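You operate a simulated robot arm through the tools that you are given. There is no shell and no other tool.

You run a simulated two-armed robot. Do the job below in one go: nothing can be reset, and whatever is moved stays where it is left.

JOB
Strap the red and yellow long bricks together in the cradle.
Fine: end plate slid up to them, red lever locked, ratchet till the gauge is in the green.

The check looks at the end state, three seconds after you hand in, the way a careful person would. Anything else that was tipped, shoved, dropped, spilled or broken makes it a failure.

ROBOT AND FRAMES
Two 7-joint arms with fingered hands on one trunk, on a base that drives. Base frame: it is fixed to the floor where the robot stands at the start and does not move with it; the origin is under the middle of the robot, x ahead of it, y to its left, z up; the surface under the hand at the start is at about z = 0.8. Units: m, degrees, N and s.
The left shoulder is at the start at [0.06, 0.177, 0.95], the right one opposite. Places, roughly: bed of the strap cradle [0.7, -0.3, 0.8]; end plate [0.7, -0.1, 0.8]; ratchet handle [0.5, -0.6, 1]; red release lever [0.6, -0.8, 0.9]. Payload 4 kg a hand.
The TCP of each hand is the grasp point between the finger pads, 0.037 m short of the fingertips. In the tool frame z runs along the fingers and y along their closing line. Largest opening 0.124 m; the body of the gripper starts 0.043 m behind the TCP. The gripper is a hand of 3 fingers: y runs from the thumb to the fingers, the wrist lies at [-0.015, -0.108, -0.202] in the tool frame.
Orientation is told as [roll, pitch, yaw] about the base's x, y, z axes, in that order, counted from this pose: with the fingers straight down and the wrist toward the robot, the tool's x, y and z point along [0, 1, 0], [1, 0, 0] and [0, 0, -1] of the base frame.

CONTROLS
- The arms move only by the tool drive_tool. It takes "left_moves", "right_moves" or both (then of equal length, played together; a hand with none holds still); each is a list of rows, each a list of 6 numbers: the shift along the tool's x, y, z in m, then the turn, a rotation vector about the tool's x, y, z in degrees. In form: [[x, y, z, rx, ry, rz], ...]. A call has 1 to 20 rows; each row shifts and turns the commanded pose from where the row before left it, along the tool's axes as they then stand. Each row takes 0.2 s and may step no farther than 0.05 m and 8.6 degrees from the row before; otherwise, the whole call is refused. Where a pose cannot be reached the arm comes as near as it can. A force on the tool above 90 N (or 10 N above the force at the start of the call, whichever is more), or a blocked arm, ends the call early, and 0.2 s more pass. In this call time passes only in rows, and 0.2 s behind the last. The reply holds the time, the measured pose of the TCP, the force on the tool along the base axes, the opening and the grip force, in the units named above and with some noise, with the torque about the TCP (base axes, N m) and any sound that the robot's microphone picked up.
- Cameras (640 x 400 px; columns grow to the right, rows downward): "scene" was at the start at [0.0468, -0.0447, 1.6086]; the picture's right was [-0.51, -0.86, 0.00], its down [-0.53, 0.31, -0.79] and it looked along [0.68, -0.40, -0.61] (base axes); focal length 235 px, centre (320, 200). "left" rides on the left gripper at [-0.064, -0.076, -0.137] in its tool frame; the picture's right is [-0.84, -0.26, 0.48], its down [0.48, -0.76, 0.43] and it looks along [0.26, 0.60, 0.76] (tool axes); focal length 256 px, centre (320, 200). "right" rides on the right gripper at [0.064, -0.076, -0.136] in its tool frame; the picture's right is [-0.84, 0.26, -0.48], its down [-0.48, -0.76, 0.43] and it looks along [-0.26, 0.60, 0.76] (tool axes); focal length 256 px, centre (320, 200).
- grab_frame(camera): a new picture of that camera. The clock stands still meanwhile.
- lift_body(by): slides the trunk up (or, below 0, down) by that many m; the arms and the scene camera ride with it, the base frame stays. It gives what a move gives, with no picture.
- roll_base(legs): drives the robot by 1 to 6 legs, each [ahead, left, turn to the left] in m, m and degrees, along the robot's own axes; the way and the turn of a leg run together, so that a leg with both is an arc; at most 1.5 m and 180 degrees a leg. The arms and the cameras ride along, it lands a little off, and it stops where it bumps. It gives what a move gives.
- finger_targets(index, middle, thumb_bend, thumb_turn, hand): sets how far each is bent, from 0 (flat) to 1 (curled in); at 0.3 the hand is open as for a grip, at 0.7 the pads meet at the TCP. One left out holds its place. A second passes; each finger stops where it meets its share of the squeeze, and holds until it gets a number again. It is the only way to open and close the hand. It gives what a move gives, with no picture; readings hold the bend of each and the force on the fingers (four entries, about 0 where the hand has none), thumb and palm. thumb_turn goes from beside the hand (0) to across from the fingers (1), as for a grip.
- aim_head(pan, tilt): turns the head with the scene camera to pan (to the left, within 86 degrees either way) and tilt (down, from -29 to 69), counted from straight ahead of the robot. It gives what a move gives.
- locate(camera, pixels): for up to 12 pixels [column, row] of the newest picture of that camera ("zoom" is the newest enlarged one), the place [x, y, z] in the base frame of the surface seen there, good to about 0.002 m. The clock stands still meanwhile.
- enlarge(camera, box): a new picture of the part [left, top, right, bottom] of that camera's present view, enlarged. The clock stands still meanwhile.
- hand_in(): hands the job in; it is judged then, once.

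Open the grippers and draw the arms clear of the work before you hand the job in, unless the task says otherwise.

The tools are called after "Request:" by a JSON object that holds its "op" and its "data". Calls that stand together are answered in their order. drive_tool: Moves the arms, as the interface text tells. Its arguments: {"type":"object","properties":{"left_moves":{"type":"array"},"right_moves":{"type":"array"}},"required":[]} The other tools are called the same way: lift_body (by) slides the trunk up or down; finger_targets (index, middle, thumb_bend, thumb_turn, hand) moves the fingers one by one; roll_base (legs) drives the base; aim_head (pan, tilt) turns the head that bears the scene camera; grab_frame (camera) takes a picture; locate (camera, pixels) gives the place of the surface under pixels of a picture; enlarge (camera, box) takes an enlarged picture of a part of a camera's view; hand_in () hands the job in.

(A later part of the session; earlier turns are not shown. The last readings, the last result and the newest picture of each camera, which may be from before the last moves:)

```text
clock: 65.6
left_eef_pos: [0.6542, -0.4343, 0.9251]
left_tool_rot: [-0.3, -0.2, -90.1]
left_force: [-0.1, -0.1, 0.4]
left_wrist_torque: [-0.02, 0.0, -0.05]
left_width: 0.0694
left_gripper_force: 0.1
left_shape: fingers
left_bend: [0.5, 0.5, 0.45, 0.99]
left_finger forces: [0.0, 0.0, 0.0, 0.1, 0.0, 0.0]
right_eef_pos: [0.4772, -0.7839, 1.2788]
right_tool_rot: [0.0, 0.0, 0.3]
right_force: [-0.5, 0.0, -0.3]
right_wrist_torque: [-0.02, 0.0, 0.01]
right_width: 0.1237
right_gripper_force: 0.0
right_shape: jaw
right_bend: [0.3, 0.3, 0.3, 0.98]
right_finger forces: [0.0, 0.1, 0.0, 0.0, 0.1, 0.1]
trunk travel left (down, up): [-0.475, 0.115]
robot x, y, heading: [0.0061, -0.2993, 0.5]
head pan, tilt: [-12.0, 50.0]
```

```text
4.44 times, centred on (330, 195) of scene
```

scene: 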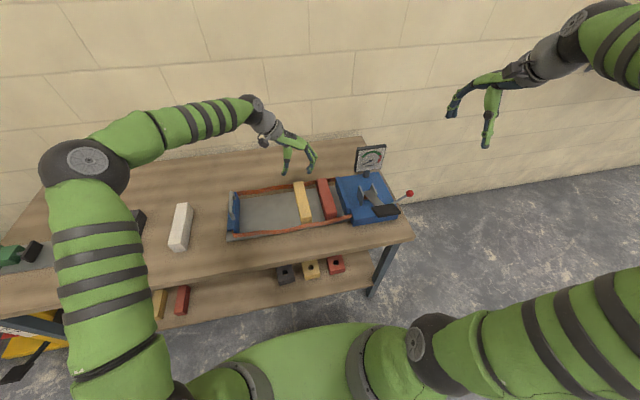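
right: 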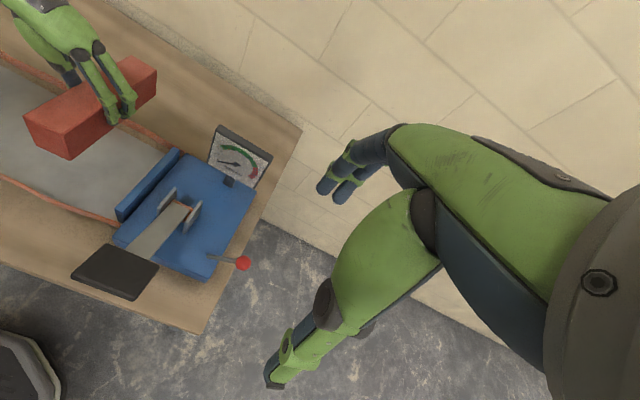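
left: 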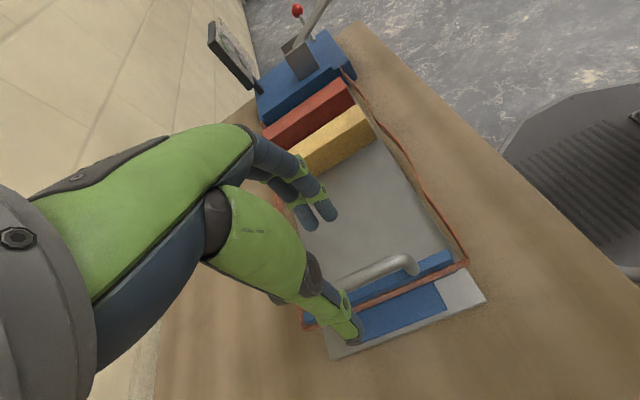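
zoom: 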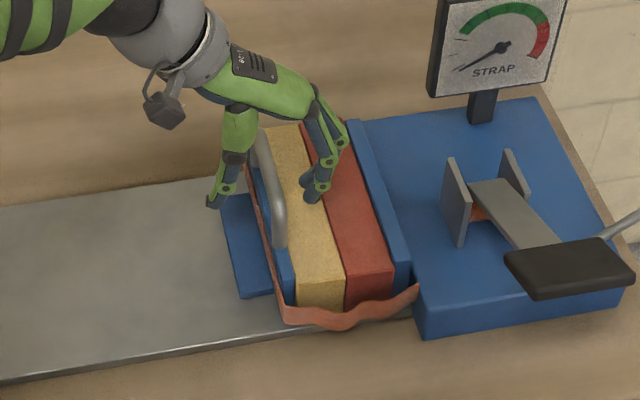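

The plate stays in place. I raise the left hand and park it to the left, out of the way.

Request:
{"op": "drive_tool", "data": {"left_moves": [[0, 0, -0.015, 0, 0, 0], [0, 0, -0.03, 0, 0, 0], [0, 0, -0.03, 0, 0, 0], [0, 0, -0.04, 0, 0, 0], [0, 0, -0.04, 0, 0, 0], [0, -0.04, -0.02, 0, 0, 0], [0, -0.045, 0, 0, 0, 0], [0, -0.045, 0, 0, 0, 0], [0, -0.045, 0, 0, 0, 0], [0, -0.045, 0, 0, 0, 0], [0, -0.045, 0, 0, 0, 0], [-0.02, -0.04, 0, 0, 0, 0]]}}

Request:
{"op": "aim_head", "data": {"pan": -32, "tilt": 48}}

Request:
{"op": "grab_frame", "data": {"camera": "scene"}}

Request:
{"op": "enlarge", "data": {"camera": "scene", "box": [230, 130, 390, 230]}}

Request:
{"op": "grab_frame", "data": {"camera": "right"}}

```text
clock: 68.2
left_eef_pos: [0.6346, -0.1269, 1.0994]
left_tool_rot: [-0.3, -0.3, -90.1]
left_force: [-0.1, 0.1, 0.5]
left_wrist_torque: [0.0, 0.02, 0.0]
left_width: 0.0698
left_gripper_force: 0.0
left_shape: fingers
left_bend: [0.5, 0.5, 0.45, 0.99]
left_finger forces: [0.0, 0.1, 0.0, 0.1, 0.0, 0.1]
right_eef_pos: [0.4764, -0.7837, 1.2805]
right_tool_rot: [0.0, 0.0, 0.4]
right_force: [-1.2, -0.9, 0.5]
right_wrist_torque: [-0.02, -0.01, -0.02]
right_width: 0.1241
right_gripper_force: 0.1
right_shape: jaw
right_bend: [0.3, 0.3, 0.3, 0.98]
right_finger forces: [0.0, 0.0, 0.1, 0.0, 0.0, 0.0]
trunk travel left (down, up): [-0.475, 0.115]
robot x, y, heading: [0.0029, -0.304, 0.1]
head pan, tilt: [-12.0, 50.0]
```

```text
clock: 69.0
left_eef_pos: [0.6362, -0.1275, 1.0988]
left_tool_rot: [-0.4, -0.3, -90.1]
left_force: [-1.1, 0.1, 0.6]
left_wrist_torque: [-0.02, 0.01, 0.01]
left_width: 0.0701
left_gripper_force: 0.1
left_shape: fingers
left_bend: [0.5, 0.5, 0.45, 0.99]
left_finger forces: [0.1, 0.0, 0.0, 0.0, 0.0, 0.0]
right_eef_pos: [0.4769, -0.7837, 1.2794]
right_tool_rot: [-0.1, 0.0, 0.4]
right_force: [0.4, 0.4, 0.2]
right_wrist_torque: [0.02, 0.0, 0.04]
right_width: 0.1239
right_gripper_force: 0.0
right_shape: jaw
right_bend: [0.3, 0.3, 0.3, 0.98]
right_finger forces: [0.1, 0.0, 0.0, 0.0, 0.0, 0.0]
trunk travel left (down, up): [-0.475, 0.115]
robot x, y, heading: [0.0007, -0.3036, 0.4]
head pan, tilt: [-32.0, 48.0]
```

```text
taken
```

scene: 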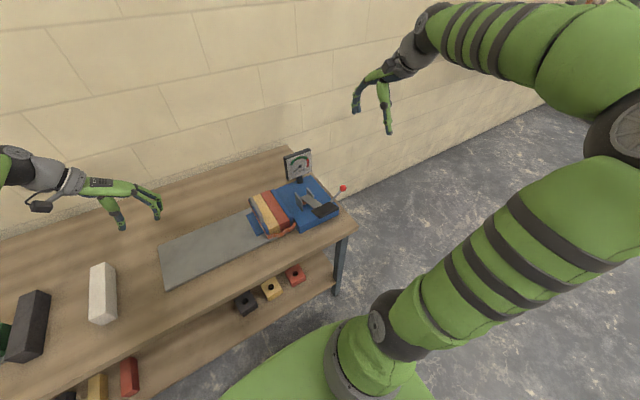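

```text
4.00 times, centred on (310, 180) of scene
```

zoom: 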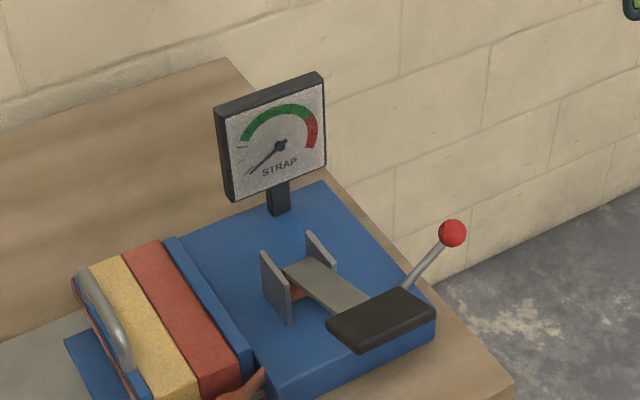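

```text
taken
```

right: 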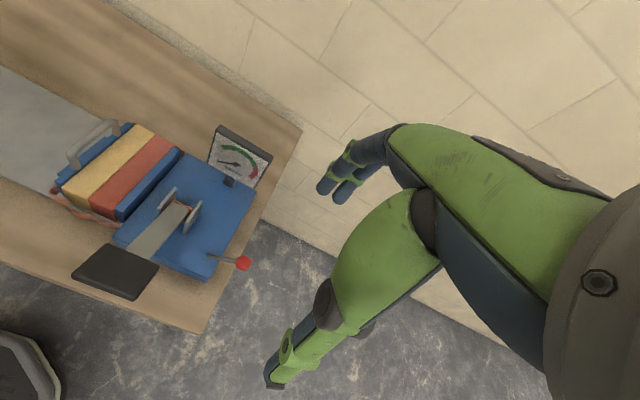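

The stack is in place: plate, yellow, red, wall. Now the red lever: I bring the right hand's camera nearer by first zooming on the lever root at about (210,257) in the right view.

Request:
{"op": "enlarge", "data": {"camera": "right", "box": [180, 220, 270, 290]}}

Request:
{"op": "enlarge", "data": {"camera": "scene", "box": [310, 170, 360, 225]}}

```text
5.71 times, centred on (225, 255) of right
```

zoom: 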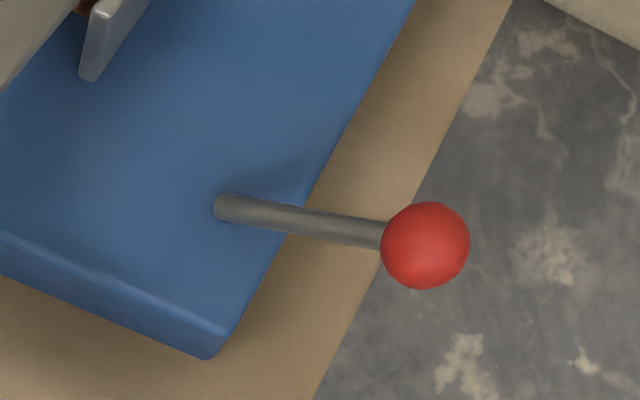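

```text
7.27 times, centred on (335, 198) of scene
```

zoom: 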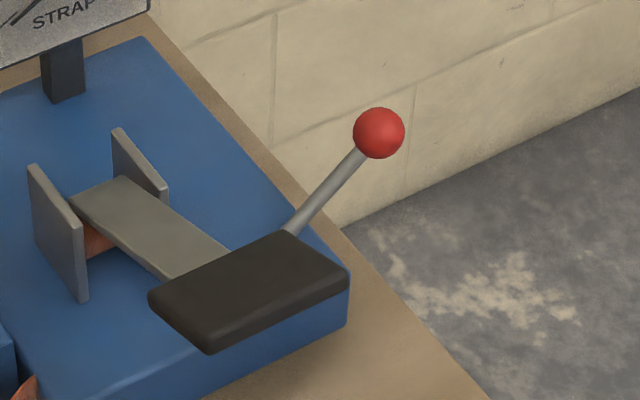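

The lever's rod roots at about (0.566, −0.712, 0.852) and leans outward 45° to the ball at (0.563, −0.777, 0.917). I'll push the ball inward with the right hand's closed fingers from outside; first I pinch the fingers and bring the hand to y≈−0.86, above the lever height.

Request:
{"op": "finger_targets", "data": {"hand": "right", "index": 0.7, "middle": 0.7, "thumb_bend": 0.68, "thumb_turn": 1.0}}

Request:
{"op": "drive_tool", "data": {"right_moves": [[-0.0253, 0.0287, 0.01, 0, 0, 0], [-0.0253, 0.0287, 0.01, 0, 0, 0], [-0.0253, 0.0287, 0.01, 0, 0, 0], [0, 0, 0.035, 0, 0, 0], [0, 0, 0.035, 0, 0, 0], [0, 0, 0.035, 0, 0, 0], [0, 0, 0.035, 0, 0, 0], [0, 0, 0.035, 0, 0, 0], [0, 0, 0.035, 0, 0, 0], [0, 0, 0.03, 0, 0, 0]]}}

Request:
{"op": "grab_frame", "data": {"camera": "scene"}}

Request:
{"op": "grab_frame", "data": {"camera": "right"}}

```text
clock: 70.0
left_eef_pos: [0.6345, -0.1258, 1.0992]
left_tool_rot: [-0.3, -0.3, -90.1]
left_force: [-0.3, -0.3, 0.3]
left_wrist_torque: [0.0, 0.0, -0.04]
left_width: 0.0699
left_gripper_force: 0.0
left_shape: fingers
left_bend: [0.5, 0.5, 0.45, 0.99]
left_finger forces: [0.0, 0.1, 0.0, 0.0, 0.1, 0.0]
right_eef_pos: [0.4752, -0.7842, 1.2781]
right_tool_rot: [0.0, -0.1, 0.3]
right_force: [0.0, 0.5, 0.7]
right_wrist_torque: [0.01, 0.05, 0.02]
right_width: 0.0049
right_gripper_force: 0.1
right_shape: fingers
right_bend: [0.7, 0.7, 0.68, 1.0]
right_finger forces: [0.1, 0.0, 0.1, 0.0, 0.0, 0.1]
trunk travel left (down, up): [-0.475, 0.115]
robot x, y, heading: [0.0029, -0.2978, 0.5]
head pan, tilt: [-32.0, 48.0]
```

```text
clock: 72.2
left_eef_pos: [0.6355, -0.127, 1.0994]
left_tool_rot: [-0.2, -0.3, -90.1]
left_force: [0.4, 0.9, -0.1]
left_wrist_torque: [-0.01, -0.01, 0.02]
left_width: 0.0698
left_gripper_force: 0.0
left_shape: fingers
left_bend: [0.5, 0.5, 0.45, 0.99]
left_finger forces: [0.1, 0.0, 0.0, 0.1, 0.0, 0.0]
right_eef_pos: [0.5643, -0.8605, 1.0074]
right_tool_rot: [-0.1, 0.0, 0.4]
right_force: [-0.2, -0.9, 0.6]
right_wrist_torque: [0.0, -0.01, -0.04]
right_width: 0.0047
right_gripper_force: 0.1
right_shape: fingers
right_bend: [0.7, 0.7, 0.68, 1.0]
right_finger forces: [0.0, 0.0, 0.0, 0.0, 0.1, 0.0]
trunk travel left (down, up): [-0.475, 0.115]
robot x, y, heading: [-0.0045, -0.3019, 0.2]
head pan, tilt: [-32.0, 48.0]
```

```text
taken
```

scene: 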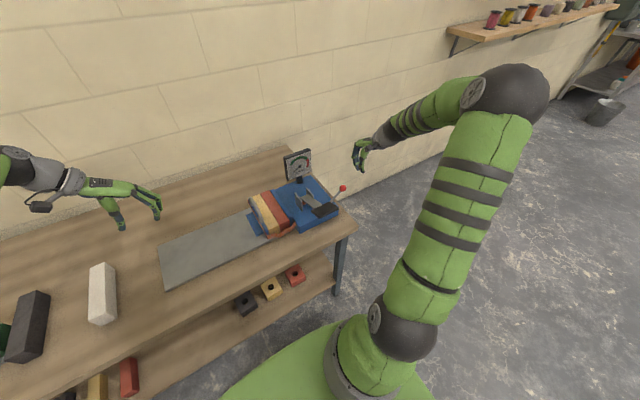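

```text
taken
```

right: 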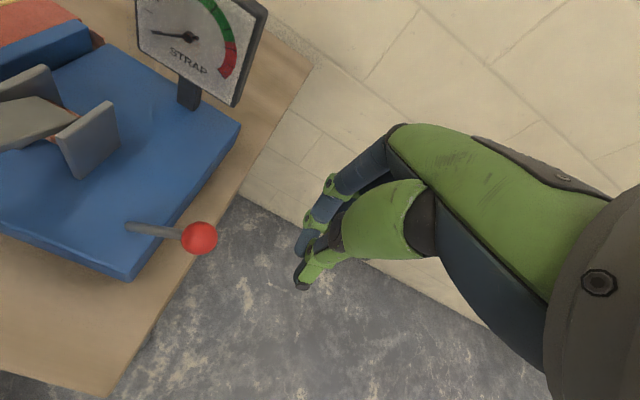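

The right hand is outside the lever. I locate the ball (199,238), rod (155,231) and root (130,227) from this closer view.

Request:
{"op": "locate", "data": {"camera": "right", "pixels": [[199, 238], [188, 235], [175, 233], [155, 231], [140, 229], [131, 227], [210, 245], [302, 270], [300, 240], [240, 125], [130, 278], [90, 140]]}}

Request:
{"op": "enlarge", "data": {"camera": "right", "box": [80, 180, 340, 320]}}

```text
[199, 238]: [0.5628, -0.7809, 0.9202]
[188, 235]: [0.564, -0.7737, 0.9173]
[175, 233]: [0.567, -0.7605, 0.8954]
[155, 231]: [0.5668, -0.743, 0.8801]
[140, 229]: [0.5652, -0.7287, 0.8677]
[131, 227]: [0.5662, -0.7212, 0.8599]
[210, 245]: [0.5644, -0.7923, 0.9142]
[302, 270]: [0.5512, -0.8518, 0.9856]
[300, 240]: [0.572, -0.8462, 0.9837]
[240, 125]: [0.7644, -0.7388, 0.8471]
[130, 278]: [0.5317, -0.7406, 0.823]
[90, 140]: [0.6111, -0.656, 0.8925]
```

```text
2.46 times, centred on (210, 250) of right
```

zoom: 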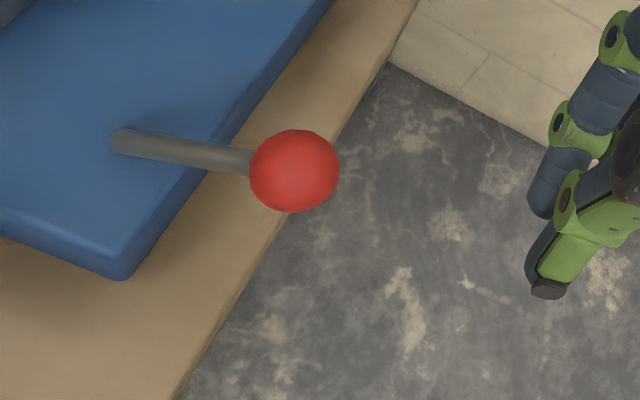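

The rod leans 42° above horizontal, ball centre at about (0.564, −0.778, 0.911). I lower the hand beside it to z≈0.905 and then approach it toward +y to just before contact.

Request:
{"op": "drive_tool", "data": {"right_moves": [[0, 0, 0.034, 0, 0, 0], [0, 0, 0.034, 0, 0, 0], [0, 0, 0.034, 0, 0, 0], [0.01, 0, 0, 0, 0, 0], [0.01, 0, 0, 0, 0, 0], [0.01, 0, 0, 0, 0, 0]]}}

Request:
{"op": "grab_frame", "data": {"camera": "right"}}

Request:
{"op": "enlarge", "data": {"camera": "scene", "box": [280, 130, 400, 230]}}

```text
clock: 73.6
left_eef_pos: [0.6368, -0.1253, 1.099]
left_tool_rot: [-0.3, -0.3, -90.2]
left_force: [-0.9, 1.4, -0.4]
left_wrist_torque: [0.03, 0.02, 0.02]
left_width: 0.0699
left_gripper_force: 0.0
left_shape: fingers
left_bend: [0.5, 0.5, 0.45, 0.99]
left_finger forces: [0.0, 0.0, 0.1, 0.1, 0.0, 0.0]
right_eef_pos: [0.564, -0.8289, 0.9064]
right_tool_rot: [0.0, -0.1, 0.3]
right_force: [0.1, -0.7, -0.7]
right_wrist_torque: [-0.01, 0.02, 0.02]
right_width: 0.0049
right_gripper_force: 0.2
right_shape: fingers
right_bend: [0.7, 0.7, 0.68, 1.0]
right_finger forces: [0.0, 0.0, 0.0, 0.0, 0.0, 0.0]
trunk travel left (down, up): [-0.475, 0.115]
robot x, y, heading: [-0.0034, -0.3042, 0.5]
head pan, tilt: [-32.0, 48.0]
```

```text
taken
```

right: 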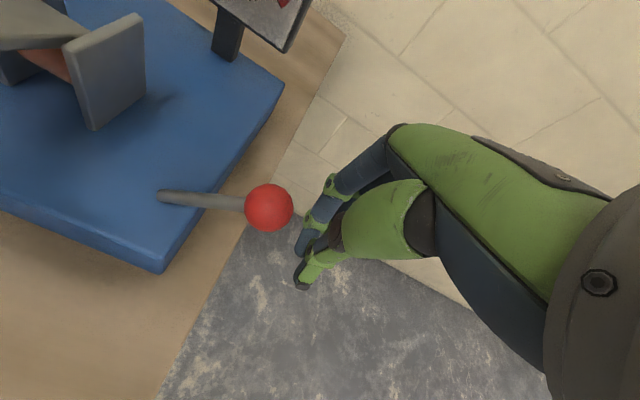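

```text
4.00 times, centred on (340, 180) of scene
```

zoom: 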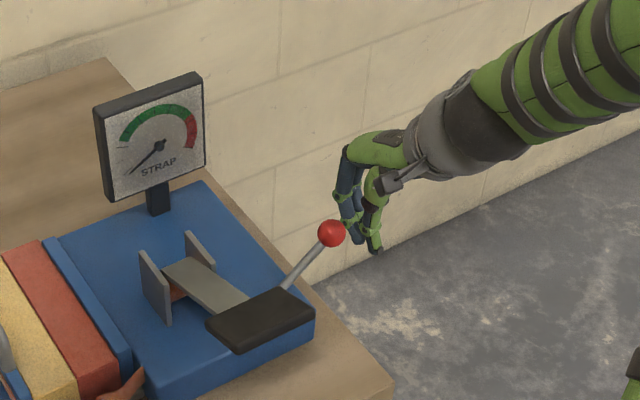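

The fingers are just outside the ball at (268,207). I push toward +y by 25 mm in 5 mm steps.

Request:
{"op": "drive_tool", "data": {"right_moves": [[0.005, 0, 0, 0, 0, 0], [0.005, 0, 0, 0, 0, 0], [0.005, 0, 0, 0, 0, 0], [0.005, 0, 0, 0, 0, 0], [0.005, 0, 0, 0, 0, 0]]}}

Request:
{"op": "grab_frame", "data": {"camera": "right"}}

Request:
{"op": "enlarge", "data": {"camera": "scene", "box": [280, 130, 400, 230]}}

```text
clock: 74.8
left_eef_pos: [0.6354, -0.1269, 1.0988]
left_tool_rot: [-0.2, -0.3, -90.1]
left_force: [-0.2, -0.4, 0.3]
left_wrist_torque: [-0.01, 0.0, 0.0]
left_width: 0.0698
left_gripper_force: 0.0
left_shape: fingers
left_bend: [0.5, 0.5, 0.45, 0.99]
left_finger forces: [0.0, 0.0, 0.1, 0.1, 0.0, 0.0]
right_eef_pos: [0.5624, -0.805, 0.9077]
right_tool_rot: [0.0, 0.0, 0.3]
right_force: [0.4, -1.4, 0.2]
right_wrist_torque: [0.01, -0.04, 0.01]
right_width: 0.0049
right_gripper_force: 0.3
right_shape: fingers
right_bend: [0.7, 0.7, 0.68, 1.0]
right_finger forces: [0.1, 0.0, 0.0, 0.1, 1.5, 0.0]
trunk travel left (down, up): [-0.475, 0.115]
robot x, y, heading: [0.0021, -0.3015, 0.3]
head pan, tilt: [-32.0, 48.0]
```

```text
taken
```

right: 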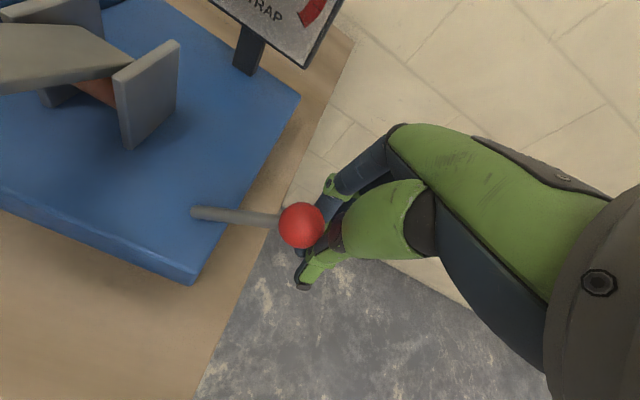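

```text
4.00 times, centred on (340, 180) of scene
```

zoom: 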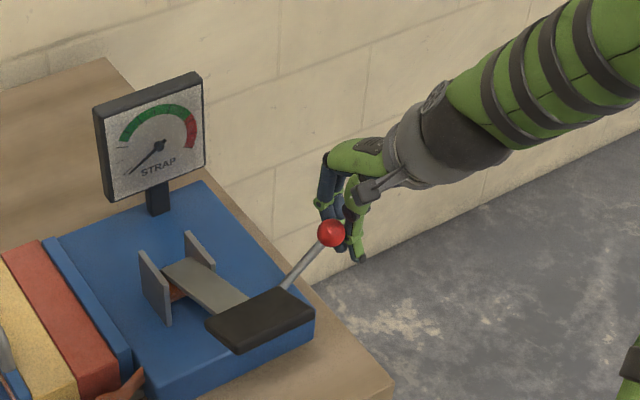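

Contact just begins (1.4 N). I continue pushing +y, rising slightly to follow the ball's arc.

Request:
{"op": "drive_tool", "data": {"right_moves": [[0.005, 0, -0.002, 0, 0, 0], [0.005, 0, -0.003, 0, 0, 0], [0.005, 0, -0.003, 0, 0, 0], [0.005, 0, -0.002, 0, 0, 0]]}}

Request:
{"op": "grab_frame", "data": {"camera": "right"}}

Request:
{"op": "enlarge", "data": {"camera": "scene", "box": [280, 130, 400, 230]}}

```text
clock: 75.8
left_eef_pos: [0.6343, -0.128, 1.0989]
left_tool_rot: [-0.3, -0.2, -90.2]
left_force: [0.1, -0.2, -0.1]
left_wrist_torque: [-0.03, 0.02, 0.04]
left_width: 0.0697
left_gripper_force: 0.1
left_shape: fingers
left_bend: [0.5, 0.5, 0.45, 0.99]
left_finger forces: [0.1, 0.1, 0.1, 0.0, 0.1, 0.0]
right_eef_pos: [0.5624, -0.7844, 0.9179]
right_tool_rot: [-0.1, -0.1, 0.2]
right_force: [-4.6, -9.1, 7.4]
right_wrist_torque: [0.04, -0.02, 0.06]
right_width: 0.0086
right_gripper_force: 5.5
right_shape: fingers
right_bend: [0.7, 0.7, 0.67, 1.0]
right_finger forces: [0.0, 0.0, 0.0, 0.0, 10.4, 0.0]
trunk travel left (down, up): [-0.475, 0.115]
robot x, y, heading: [-0.0007, -0.3025, 0.4]
head pan, tilt: [-32.0, 48.0]
```

```text
taken
```

right: 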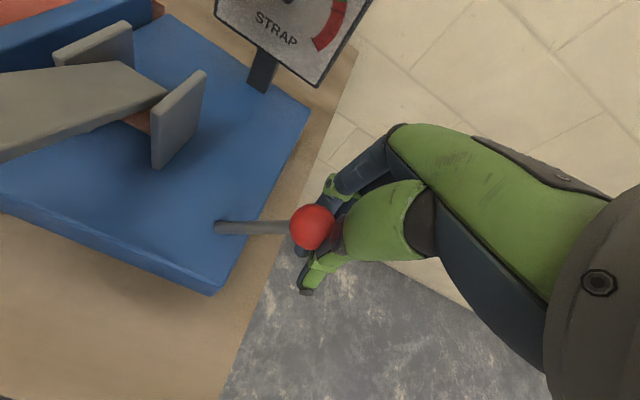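

```text
4.00 times, centred on (340, 180) of scene
```

zoom: 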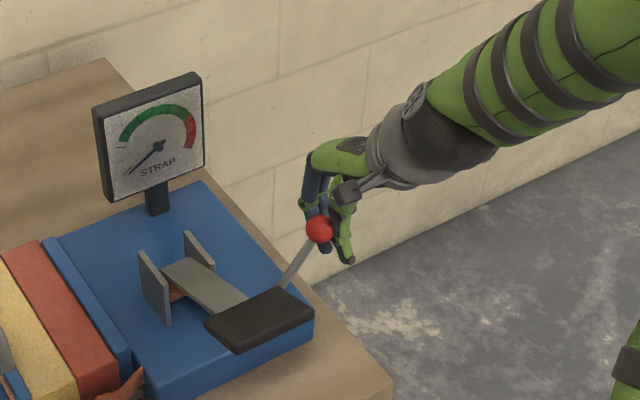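

The lever yields: the ball moved inward (scene zoom (330,233)→(319,229)). I locate it to see the swing direction.

Request:
{"op": "locate", "data": {"camera": "right", "pixels": [[312, 227], [295, 226], [275, 227], [250, 228], [225, 227]]}}

Request:
{"op": "locate", "data": {"camera": "zoom", "pixels": [[319, 229], [310, 245], [300, 265], [290, 280]]}}

```text
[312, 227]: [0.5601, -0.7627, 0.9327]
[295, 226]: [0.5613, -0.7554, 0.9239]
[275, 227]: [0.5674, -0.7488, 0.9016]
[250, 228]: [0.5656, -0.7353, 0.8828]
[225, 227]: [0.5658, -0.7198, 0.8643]
```

```text
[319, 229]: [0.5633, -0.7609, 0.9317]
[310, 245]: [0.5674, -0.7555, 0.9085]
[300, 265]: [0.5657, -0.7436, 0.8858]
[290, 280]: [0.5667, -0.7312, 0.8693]
```

The lever swings inward about an x-axis hinge (42°→52°). I keep pushing along the arc toward vertical.

Request:
{"op": "drive_tool", "data": {"right_moves": [[0.006, 0, -0.003, 0, 0, 0], [0.006, 0, -0.003, 0, 0, 0], [0.006, 0, -0.002, 0, 0, 0], [0.006, 0, -0.002, 0, 0, 0]]}}

Request:
{"op": "grab_frame", "data": {"camera": "right"}}

Request:
{"op": "enlarge", "data": {"camera": "scene", "box": [280, 130, 400, 230]}}

```text
clock: 76.8
left_eef_pos: [0.636, -0.1257, 1.0988]
left_tool_rot: [-0.3, -0.3, -89.9]
left_force: [0.6, -0.3, 0.7]
left_wrist_torque: [0.01, -0.01, 0.02]
left_width: 0.0698
left_gripper_force: 0.0
left_shape: fingers
left_bend: [0.5, 0.5, 0.45, 0.99]
left_finger forces: [0.1, 0.1, 0.0, 0.0, 0.1, 0.0]
right_eef_pos: [0.5621, -0.7602, 0.9281]
right_tool_rot: [-0.1, 0.1, 0.5]
right_force: [-0.1, 0.5, -0.5]
right_wrist_torque: [0.02, -0.01, -0.02]
right_width: 0.0053
right_gripper_force: 0.2
right_shape: fingers
right_bend: [0.7, 0.7, 0.68, 1.0]
right_finger forces: [0.0, 0.0, 0.1, 0.0, 0.0, 0.1]
trunk travel left (down, up): [-0.475, 0.115]
robot x, y, heading: [0.003, -0.2997, 0.3]
head pan, tilt: [-32.0, 48.0]
```

```text
taken
```

right: 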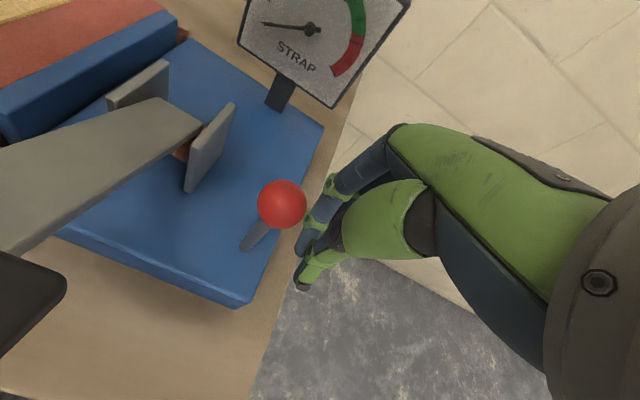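

```text
4.00 times, centred on (340, 180) of scene
```

zoom: 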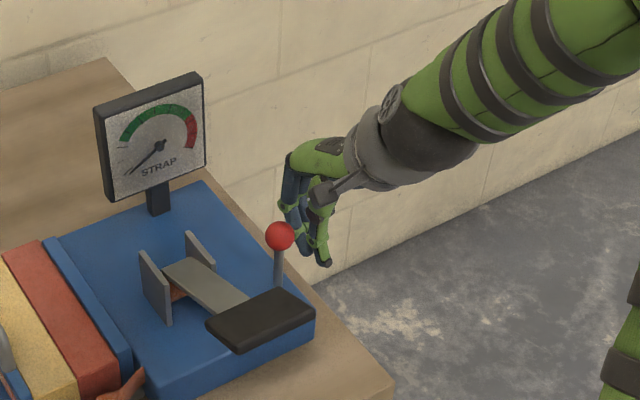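

The lever has moved ahead on its own and the hand is free; the ball is now at (282,203) in the right view. I locate it.

Request:
{"op": "locate", "data": {"camera": "right", "pixels": [[282, 203], [265, 225], [255, 237], [247, 245]]}}

Request:
{"op": "locate", "data": {"camera": "zoom", "pixels": [[280, 235], [278, 255], [278, 270], [278, 284]]}}

Request:
{"op": "enlarge", "data": {"camera": "right", "box": [200, 150, 360, 300]}}

```text
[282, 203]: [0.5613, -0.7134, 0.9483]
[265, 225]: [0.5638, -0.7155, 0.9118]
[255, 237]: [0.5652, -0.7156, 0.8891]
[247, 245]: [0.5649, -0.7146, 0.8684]
```

```text
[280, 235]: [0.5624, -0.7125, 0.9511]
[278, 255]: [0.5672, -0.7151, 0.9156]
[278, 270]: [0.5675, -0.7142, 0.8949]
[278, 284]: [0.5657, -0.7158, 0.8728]
```

```text
2.67 times, centred on (280, 225) of right
```

zoom: 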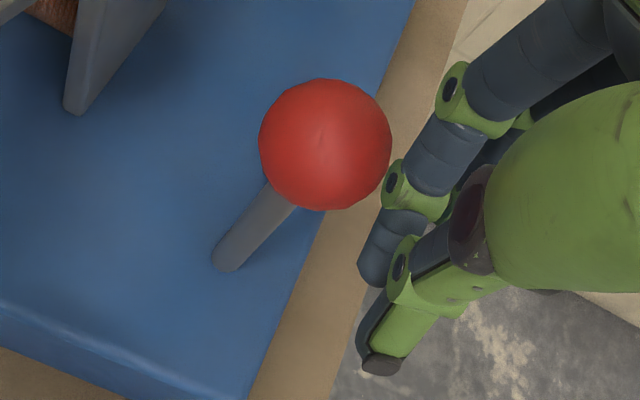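

The lever snapped to upright (rod at y≈−0.715 along its height). I push lightly a little farther to see whether upright is the end stop.

Request:
{"op": "drive_tool", "data": {"right_moves": [[0.006, 0, -0.003, 0, 0, 0], [0.006, 0, -0.002, 0, 0, 0], [0.004, 0, 0, 0, 0, 0], [0.004, 0, 0, 0, 0, 0], [0.004, 0, 0, 0, 0, 0]]}}

Request:
{"op": "enlarge", "data": {"camera": "right", "box": [200, 150, 360, 300]}}

Request:
{"op": "enlarge", "data": {"camera": "scene", "box": [280, 130, 400, 230]}}

```text
clock: 78.0
left_eef_pos: [0.6357, -0.1269, 1.0992]
left_tool_rot: [-0.3, -0.3, -90.2]
left_force: [1.1, 0.6, 0.3]
left_wrist_torque: [-0.01, 0.01, -0.01]
left_width: 0.0699
left_gripper_force: 0.1
left_shape: fingers
left_bend: [0.5, 0.5, 0.45, 0.99]
left_finger forces: [0.0, 0.1, 0.0, 0.0, 0.0, 0.1]
right_eef_pos: [0.5611, -0.737, 0.9315]
right_tool_rot: [0.1, -0.2, 0.2]
right_force: [-1.2, -6.7, 2.2]
right_wrist_torque: [0.09, 0.02, -0.01]
right_width: 0.0063
right_gripper_force: 2.7
right_shape: fingers
right_bend: [0.7, 0.7, 0.68, 1.0]
right_finger forces: [0.0, 0.1, 0.0, 0.1, 5.9, 0.0]
trunk travel left (down, up): [-0.475, 0.115]
robot x, y, heading: [0.0001, -0.3024, 0.6]
head pan, tilt: [-32.0, 48.0]
```

```text
2.67 times, centred on (280, 225) of right
```

zoom: 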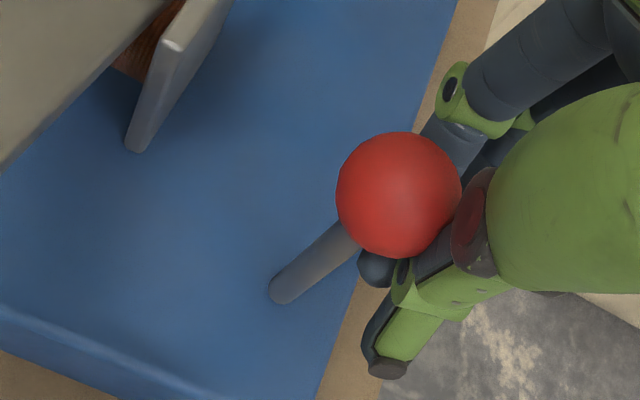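

```text
4.00 times, centred on (340, 180) of scene
```

zoom: 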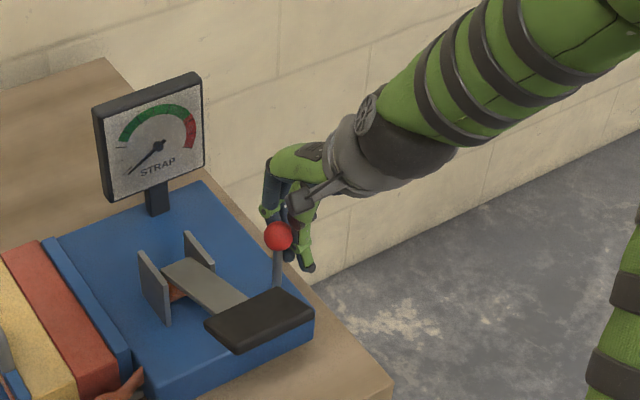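

The ball barely moved at 6.7 N. I push 6 mm more to see if it is a stop.

Request:
{"op": "drive_tool", "data": {"right_moves": [[0.003, 0, 0, 0, 0, 0], [0.003, 0, 0, 0, 0, 0]]}}

Request:
{"op": "enlarge", "data": {"camera": "scene", "box": [280, 130, 400, 230]}}

Request:
{"op": "locate", "data": {"camera": "zoom", "pixels": [[277, 236], [278, 255], [278, 270], [278, 284]]}}

```text
clock: 78.6
left_eef_pos: [0.6349, -0.1289, 1.0987]
left_tool_rot: [-0.3, -0.2, -90.1]
left_force: [-0.4, 0.4, 0.1]
left_wrist_torque: [-0.02, 0.0, 0.0]
left_width: 0.0699
left_gripper_force: 0.1
left_shape: fingers
left_bend: [0.5, 0.5, 0.45, 0.99]
left_finger forces: [0.0, 0.1, 0.0, 0.0, 0.0, 0.0]
right_eef_pos: [0.5621, -0.7342, 0.9303]
right_tool_rot: [-0.2, -0.1, 0.1]
right_force: [-1.4, -21.2, 4.5]
right_wrist_torque: [0.06, -0.03, 0.03]
right_width: 0.0088
right_gripper_force: 9.7
right_shape: fingers
right_bend: [0.7, 0.7, 0.67, 1.0]
right_finger forces: [3.5, 0.0, 0.1, 0.0, 16.2, 0.1]
trunk travel left (down, up): [-0.475, 0.115]
robot x, y, heading: [-0.0004, -0.3021, 0.0]
head pan, tilt: [-32.0, 48.0]
```

```text
4.00 times, centred on (340, 180) of scene
```

zoom: 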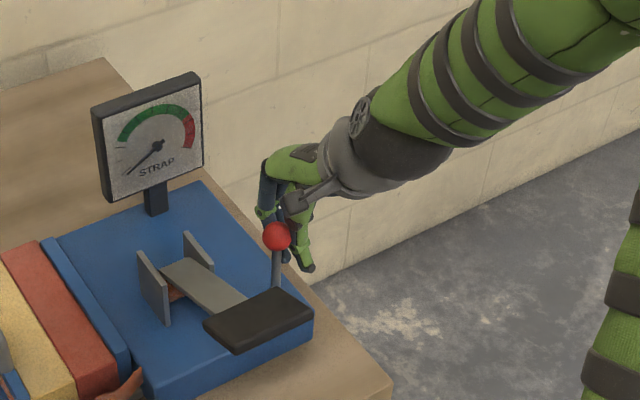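

```text
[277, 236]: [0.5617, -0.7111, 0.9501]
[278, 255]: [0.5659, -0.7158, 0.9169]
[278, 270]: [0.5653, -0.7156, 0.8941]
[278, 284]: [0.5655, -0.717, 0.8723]
```

Force rose to 21 N with no further swing, so upright is the stop: the lever is over. I back off outward and rise.

Request:
{"op": "drive_tool", "data": {"right_moves": [[-0.01, 0, 0, 0, 0, 0], [-0.02, 0, 0, 0, 0, 0], [-0.03, 0, 0, 0, 0, 0], [-0.01, 0, -0.04, 0, 0, 0], [0, 0, -0.045, 0, 0, 0], [0, 0, -0.045, 0, 0, 0], [0, 0, -0.045, 0, 0, 0]]}}

Request:
{"op": "grab_frame", "data": {"camera": "right"}}

Request:
{"op": "grab_frame", "data": {"camera": "scene"}}

Request:
{"op": "enlarge", "data": {"camera": "scene", "box": [240, 140, 360, 240]}}

```text
clock: 80.2
left_eef_pos: [0.6345, -0.1267, 1.0984]
left_tool_rot: [-0.3, -0.3, -90.0]
left_force: [-0.8, -0.7, 0.2]
left_wrist_torque: [-0.03, 0.02, -0.01]
left_width: 0.0695
left_gripper_force: 0.0
left_shape: fingers
left_bend: [0.5, 0.5, 0.45, 0.99]
left_finger forces: [0.0, 0.0, 0.0, 0.0, 0.1, 0.1]
right_eef_pos: [0.5594, -0.8012, 1.1085]
right_tool_rot: [0.0, 0.0, 0.6]
right_force: [0.4, 0.0, 1.2]
right_wrist_torque: [0.03, 0.0, 0.01]
right_width: 0.005
right_gripper_force: 0.0
right_shape: fingers
right_bend: [0.7, 0.7, 0.68, 1.0]
right_finger forces: [0.1, 0.1, 0.0, 0.0, 0.1, 0.0]
trunk travel left (down, up): [-0.475, 0.115]
robot x, y, heading: [-0.0002, -0.3009, 0.2]
head pan, tilt: [-32.0, 48.0]
```

```text
taken
```

right: 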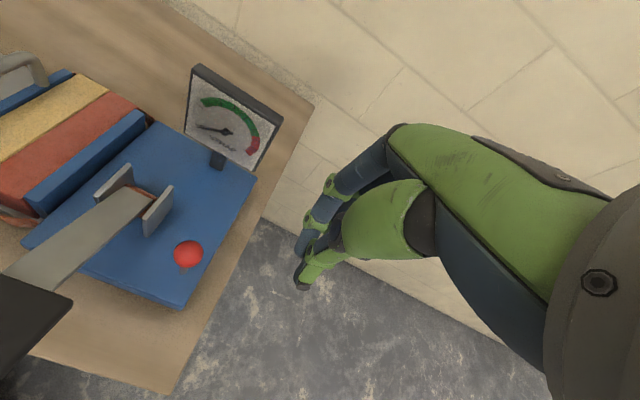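

```text
taken
```

scene: 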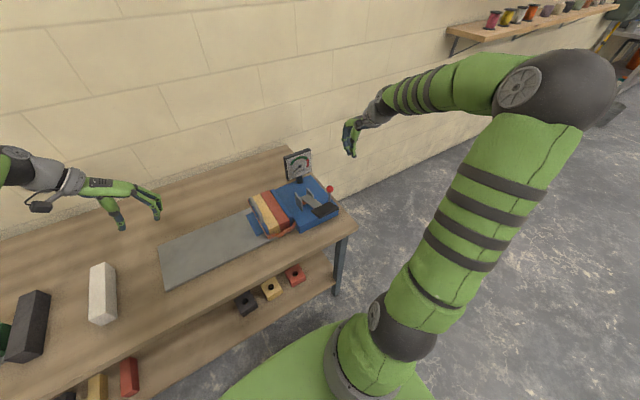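

```text
4.00 times, centred on (300, 190) of scene
```

zoom: 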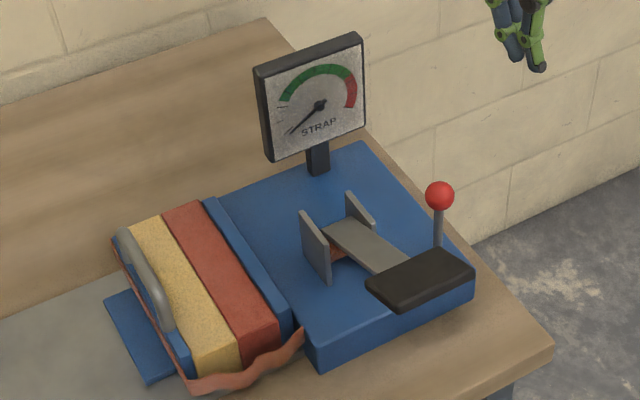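

The lever stands upright and the gauge is still at rest. Next I bring the right hand above the black ratchet paddle, TCP about (0.458, −0.628, 1.10).

Request:
{"op": "drive_tool", "data": {"right_moves": [[0.0346, -0.0202, 0, 0, 0, 0], [0.0346, -0.0202, 0, 0, 0, 0], [0.0346, -0.0202, 0, 0, 0, 0], [0.0346, -0.0202, 0, 0, 0, 0], [0.0346, -0.0202, 0, 0, 0, 0]]}}

Request:
{"op": "grab_frame", "data": {"camera": "right"}}

Request:
{"op": "enlarge", "data": {"camera": "scene", "box": [240, 120, 380, 240]}}

```text
clock: 81.4
left_eef_pos: [0.6356, -0.1272, 1.0993]
left_tool_rot: [-0.2, -0.3, -90.0]
left_force: [0.5, 0.6, -0.1]
left_wrist_torque: [-0.03, 0.01, -0.03]
left_width: 0.0697
left_gripper_force: 0.1
left_shape: fingers
left_bend: [0.5, 0.5, 0.45, 0.99]
left_finger forces: [0.0, 0.1, 0.1, 0.0, 0.0, 0.0]
right_eef_pos: [0.4585, -0.6286, 1.108]
right_tool_rot: [0.0, -0.1, 0.3]
right_force: [-0.1, -0.2, -0.2]
right_wrist_torque: [0.0, -0.04, 0.0]
right_width: 0.0051
right_gripper_force: 0.1
right_shape: fingers
right_bend: [0.7, 0.7, 0.68, 1.0]
right_finger forces: [0.0, 0.1, 0.0, 0.1, 0.0, 0.0]
trunk travel left (down, up): [-0.475, 0.115]
robot x, y, heading: [0.0012, -0.3002, 0.2]
head pan, tilt: [-32.0, 48.0]
```

```text
taken
```

right: 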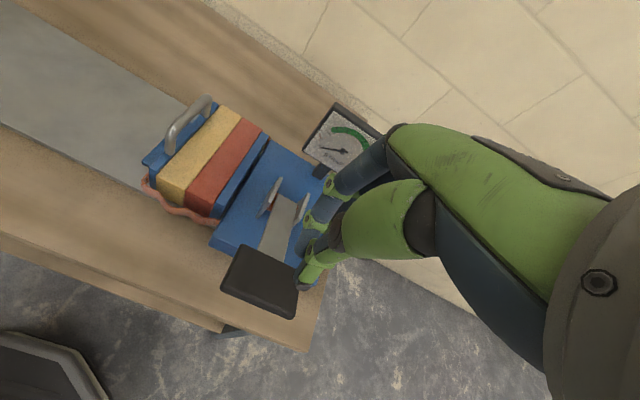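

```text
3.33 times, centred on (310, 180) of scene
```

zoom: 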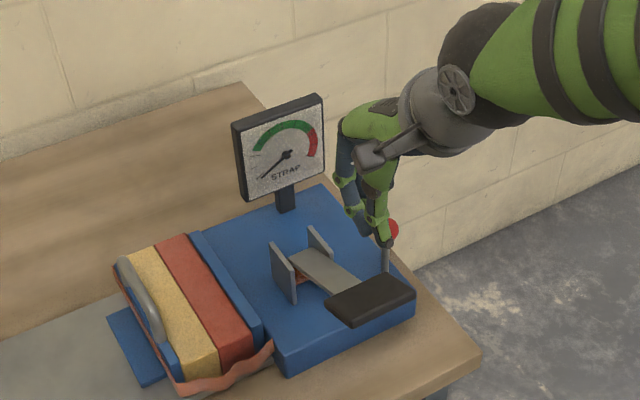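

The hand is above the paddle and the gauge stays visible. I lower until close to the paddle, then press in small steps and watch force and motion.

Request:
{"op": "drive_tool", "data": {"right_moves": [[0, 0, 0.03, 0, 0, 0], [0, 0, 0.03, 0, 0, 0], [0, 0, 0.015, 0, 0, 0], [0, 0, 0.005, 0, 0, 0], [0, 0, 0.005, 0, 0, 0]]}}

Request:
{"op": "enlarge", "data": {"camera": "scene", "box": [240, 120, 380, 240]}}

```text
clock: 82.6
left_eef_pos: [0.6363, -0.1259, 1.0988]
left_tool_rot: [-0.3, -0.3, -90.1]
left_force: [0.2, 0.0, -0.3]
left_wrist_torque: [0.02, 0.03, 0.03]
left_width: 0.0697
left_gripper_force: 0.1
left_shape: fingers
left_bend: [0.5, 0.5, 0.45, 0.99]
left_finger forces: [0.0, 0.0, 0.1, 0.1, 0.1, 0.0]
right_eef_pos: [0.4589, -0.6279, 1.02]
right_tool_rot: [0.0, 0.1, 0.4]
right_force: [0.0, -0.5, 1.1]
right_wrist_torque: [0.0, 0.03, 0.0]
right_width: 0.005
right_gripper_force: 0.4
right_shape: fingers
right_bend: [0.7, 0.7, 0.68, 1.0]
right_finger forces: [0.0, 0.0, 0.0, 0.1, 0.6, 0.1]
trunk travel left (down, up): [-0.475, 0.115]
robot x, y, heading: [0.0023, -0.2997, 0.3]
head pan, tilt: [-32.0, 48.0]
```

```text
3.33 times, centred on (310, 180) of scene
```

zoom: 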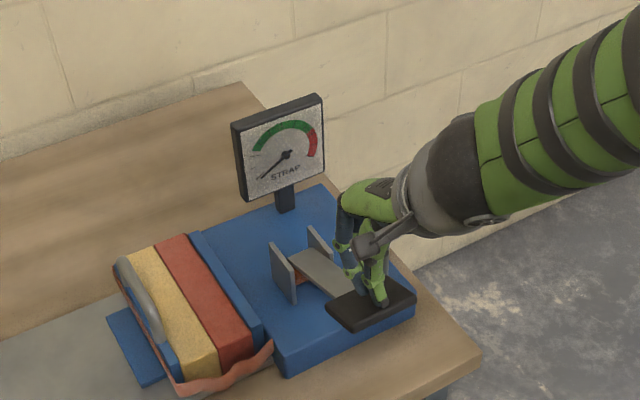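

The fingertips just touch the paddle (1 N). I press down 20 mm in 5 mm steps.

Request:
{"op": "drive_tool", "data": {"right_moves": [[0, 0, 0.005, 0, 0, 0], [0, 0, 0.005, 0, 0, 0], [0, 0, 0.005, 0, 0, 0], [0, 0, 0.005, 0, 0, 0]]}}

Request:
{"op": "enlarge", "data": {"camera": "scene", "box": [240, 120, 380, 240]}}

```text
clock: 83.6
left_eef_pos: [0.6367, -0.1263, 1.0993]
left_tool_rot: [-0.4, -0.3, -90.1]
left_force: [-0.3, -0.3, 0.4]
left_wrist_torque: [-0.01, 0.0, 0.03]
left_width: 0.07
left_gripper_force: 0.1
left_shape: fingers
left_bend: [0.5, 0.5, 0.45, 0.99]
left_finger forces: [0.0, 0.1, 0.0, 0.1, 0.0, 0.0]
right_eef_pos: [0.4615, -0.627, 1.0024]
right_tool_rot: [0.0, 0.0, 0.2]
right_force: [-0.3, -0.3, 2.8]
right_wrist_torque: [0.0, 0.03, 0.03]
right_width: 0.006
right_gripper_force: 0.6
right_shape: fingers
right_bend: [0.7, 0.7, 0.68, 1.0]
right_finger forces: [0.1, 0.0, 0.0, 0.1, 1.5, 0.1]
trunk travel left (down, up): [-0.475, 0.115]
robot x, y, heading: [0.0046, -0.3012, 0.1]
head pan, tilt: [-32.0, 48.0]
```

```text
3.33 times, centred on (310, 180) of scene
```

zoom: 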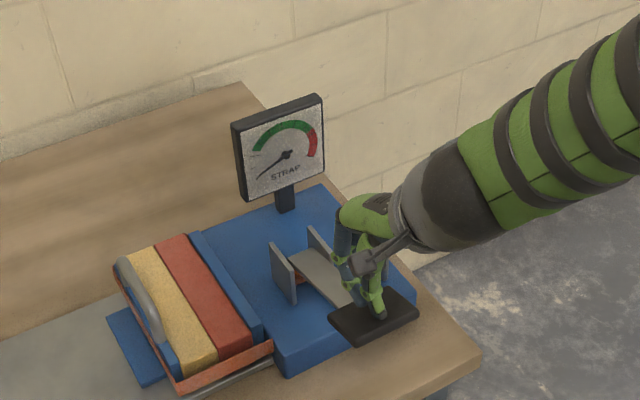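

Pressing down works: the strap near (225,370) has become straight. I look closely at the gauge.

Request:
{"op": "enlarge", "data": {"camera": "scene", "box": [280, 145, 320, 185]}}

Request:
{"op": "enlarge", "data": {"camera": "scene", "box": [250, 170, 340, 240]}}

```text
10.00 times, centred on (300, 165) of scene
```

zoom: 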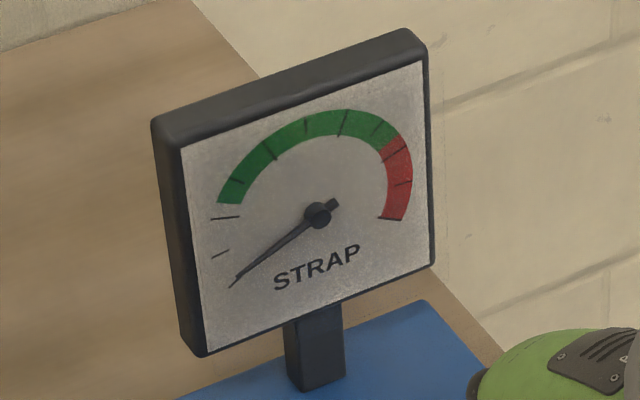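

```text
5.71 times, centred on (295, 205) of scene
```

zoom: 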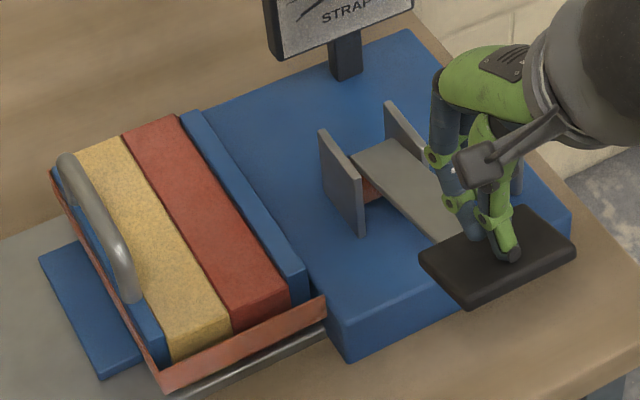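

The strap is taut and the needle is only just off its zero tick. I press on 20 mm more.

Request:
{"op": "drive_tool", "data": {"right_moves": [[0, 0, 0.005, 0, 0, 0], [0, 0, 0.005, 0, 0, 0], [0, 0, 0.005, 0, 0, 0], [0, 0, 0.005, 0, 0, 0]]}}

Request:
{"op": "enlarge", "data": {"camera": "scene", "box": [280, 145, 320, 185]}}

Request:
{"op": "enlarge", "data": {"camera": "scene", "box": [250, 170, 340, 240]}}

```text
clock: 84.6
left_eef_pos: [0.6359, -0.127, 1.0976]
left_tool_rot: [-0.4, -0.2, -90.0]
left_force: [0.5, -0.3, 1.0]
left_wrist_torque: [-0.01, -0.02, 0.0]
left_width: 0.0696
left_gripper_force: 0.0
left_shape: fingers
left_bend: [0.5, 0.5, 0.45, 0.99]
left_finger forces: [0.0, 0.0, 0.0, 0.1, 0.0, 0.0]
right_eef_pos: [0.4607, -0.628, 0.9829]
right_tool_rot: [-0.1, 0.0, 0.2]
right_force: [-2.0, 1.7, 2.3]
right_wrist_torque: [0.01, 0.1, 0.0]
right_width: 0.0077
right_gripper_force: 1.7
right_shape: fingers
right_bend: [0.7, 0.7, 0.67, 1.0]
right_finger forces: [0.0, 0.1, 0.0, 0.0, 3.0, 0.0]
trunk travel left (down, up): [-0.475, 0.115]
robot x, y, heading: [0.0011, -0.3033, 0.3]
head pan, tilt: [-32.0, 48.0]
```

```text
10.00 times, centred on (300, 165) of scene
```

zoom: 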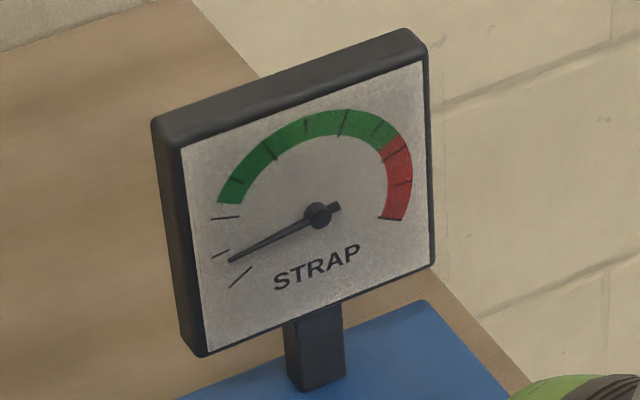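

```text
5.71 times, centred on (295, 205) of scene
```

zoom: 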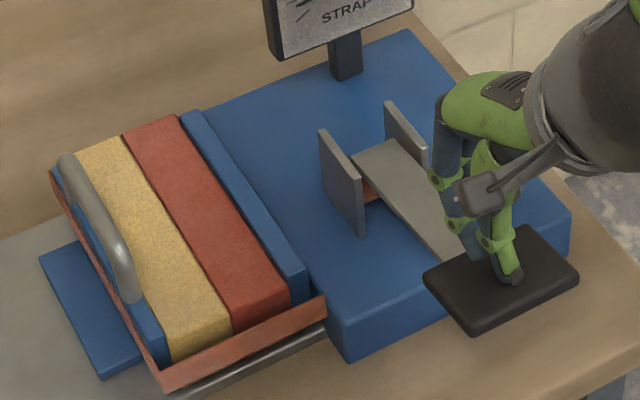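

The needle has risen to the second tick, so the stroke tightens. I press 20 mm more.

Request:
{"op": "drive_tool", "data": {"right_moves": [[0, 0, 0.005, 0, 0, 0], [0, 0, 0.005, 0, 0, 0], [0, 0, 0.005, 0, 0, 0], [0, 0, 0.005, 0, 0, 0]]}}

Request:
{"op": "enlarge", "data": {"camera": "scene", "box": [280, 145, 320, 185]}}

Request:
{"op": "enlarge", "data": {"camera": "scene", "box": [250, 170, 340, 240]}}

```text
clock: 85.6
left_eef_pos: [0.6363, -0.1266, 1.098]
left_tool_rot: [-0.3, -0.4, -90.1]
left_force: [0.4, -0.2, 0.4]
left_wrist_torque: [0.02, 0.03, 0.02]
left_width: 0.0696
left_gripper_force: 0.1
left_shape: fingers
left_bend: [0.5, 0.5, 0.45, 0.99]
left_finger forces: [0.0, 0.1, 0.1, 0.1, 0.1, 0.0]
right_eef_pos: [0.4606, -0.6285, 0.9627]
right_tool_rot: [0.0, 0.0, 0.3]
right_force: [-3.2, 0.9, 4.6]
right_wrist_torque: [0.02, 0.2, 0.02]
right_width: 0.0091
right_gripper_force: 2.0
right_shape: fingers
right_bend: [0.7, 0.7, 0.67, 1.0]
right_finger forces: [0.1, 0.0, 0.1, 0.0, 4.2, 0.0]
trunk travel left (down, up): [-0.475, 0.115]
robot x, y, heading: [0.0015, -0.3036, 0.2]
head pan, tilt: [-32.0, 48.0]
```

```text
10.00 times, centred on (300, 165) of scene
```

zoom: 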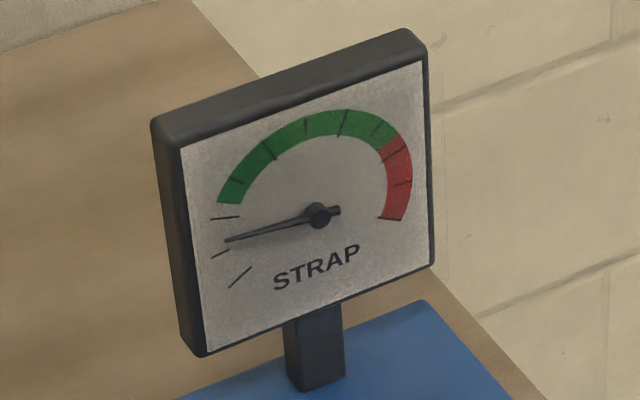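

```text
5.71 times, centred on (295, 205) of scene
```

zoom: 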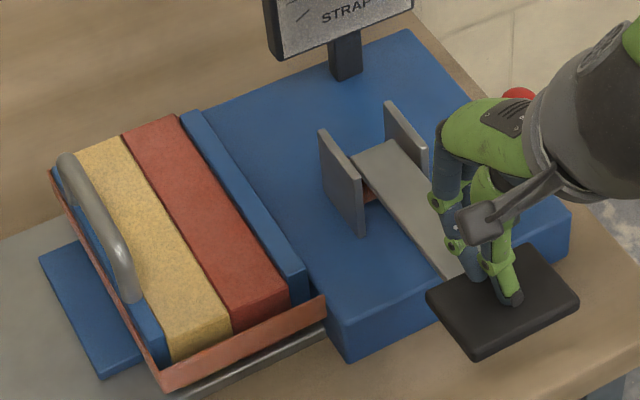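

Needle now between the second and third ticks. I press on 20 mm more.

Request:
{"op": "drive_tool", "data": {"right_moves": [[0, 0, 0.005, 0, 0, 0], [0, 0, 0.005, 0, 0, 0], [0, 0, 0.005, 0, 0, 0], [0, 0, 0.005, 0, 0, 0]]}}

Request:
{"op": "enlarge", "data": {"camera": "scene", "box": [280, 145, 320, 185]}}

Request:
{"op": "enlarge", "data": {"camera": "scene", "box": [250, 170, 340, 240]}}

```text
clock: 86.6
left_eef_pos: [0.6355, -0.1256, 1.0984]
left_tool_rot: [-0.3, -0.4, -90.1]
left_force: [0.0, -0.3, -0.5]
left_wrist_torque: [0.01, -0.01, 0.0]
left_width: 0.0698
left_gripper_force: 0.0
left_shape: fingers
left_bend: [0.5, 0.5, 0.45, 0.99]
left_finger forces: [0.0, 0.1, 0.0, 0.1, 0.0, 0.0]
right_eef_pos: [0.4609, -0.6273, 0.9439]
right_tool_rot: [0.1, -0.1, 0.3]
right_force: [-1.6, 0.6, 4.6]
right_wrist_torque: [-0.01, 0.08, -0.02]
right_width: 0.0074
right_gripper_force: 2.5
right_shape: fingers
right_bend: [0.7, 0.7, 0.67, 1.0]
right_finger forces: [2.4, 0.1, 0.0, 0.0, 2.2, 0.0]
trunk travel left (down, up): [-0.475, 0.115]
robot x, y, heading: [-0.0006, -0.3014, 0.1]
head pan, tilt: [-32.0, 48.0]
```

```text
10.00 times, centred on (300, 165) of scene
```

zoom: 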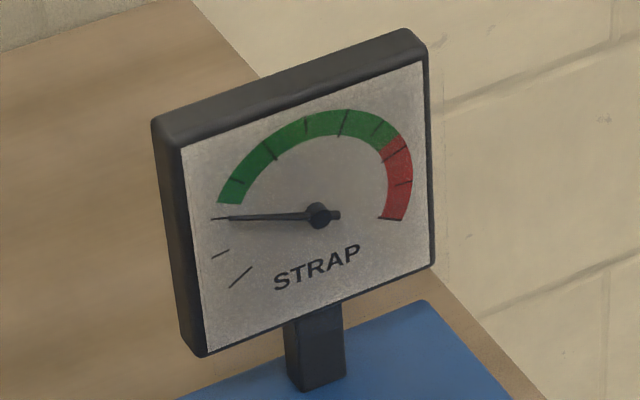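

```text
5.71 times, centred on (295, 205) of scene
```

zoom: 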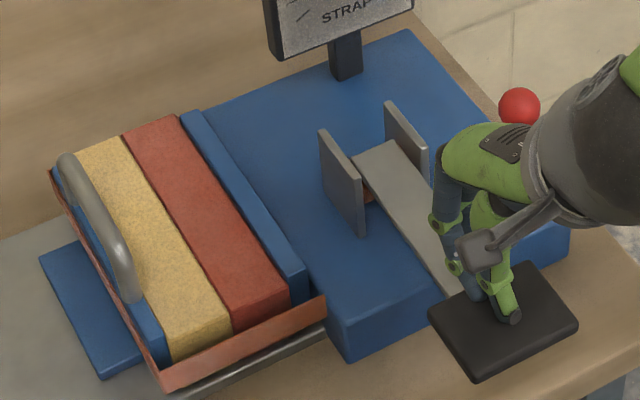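

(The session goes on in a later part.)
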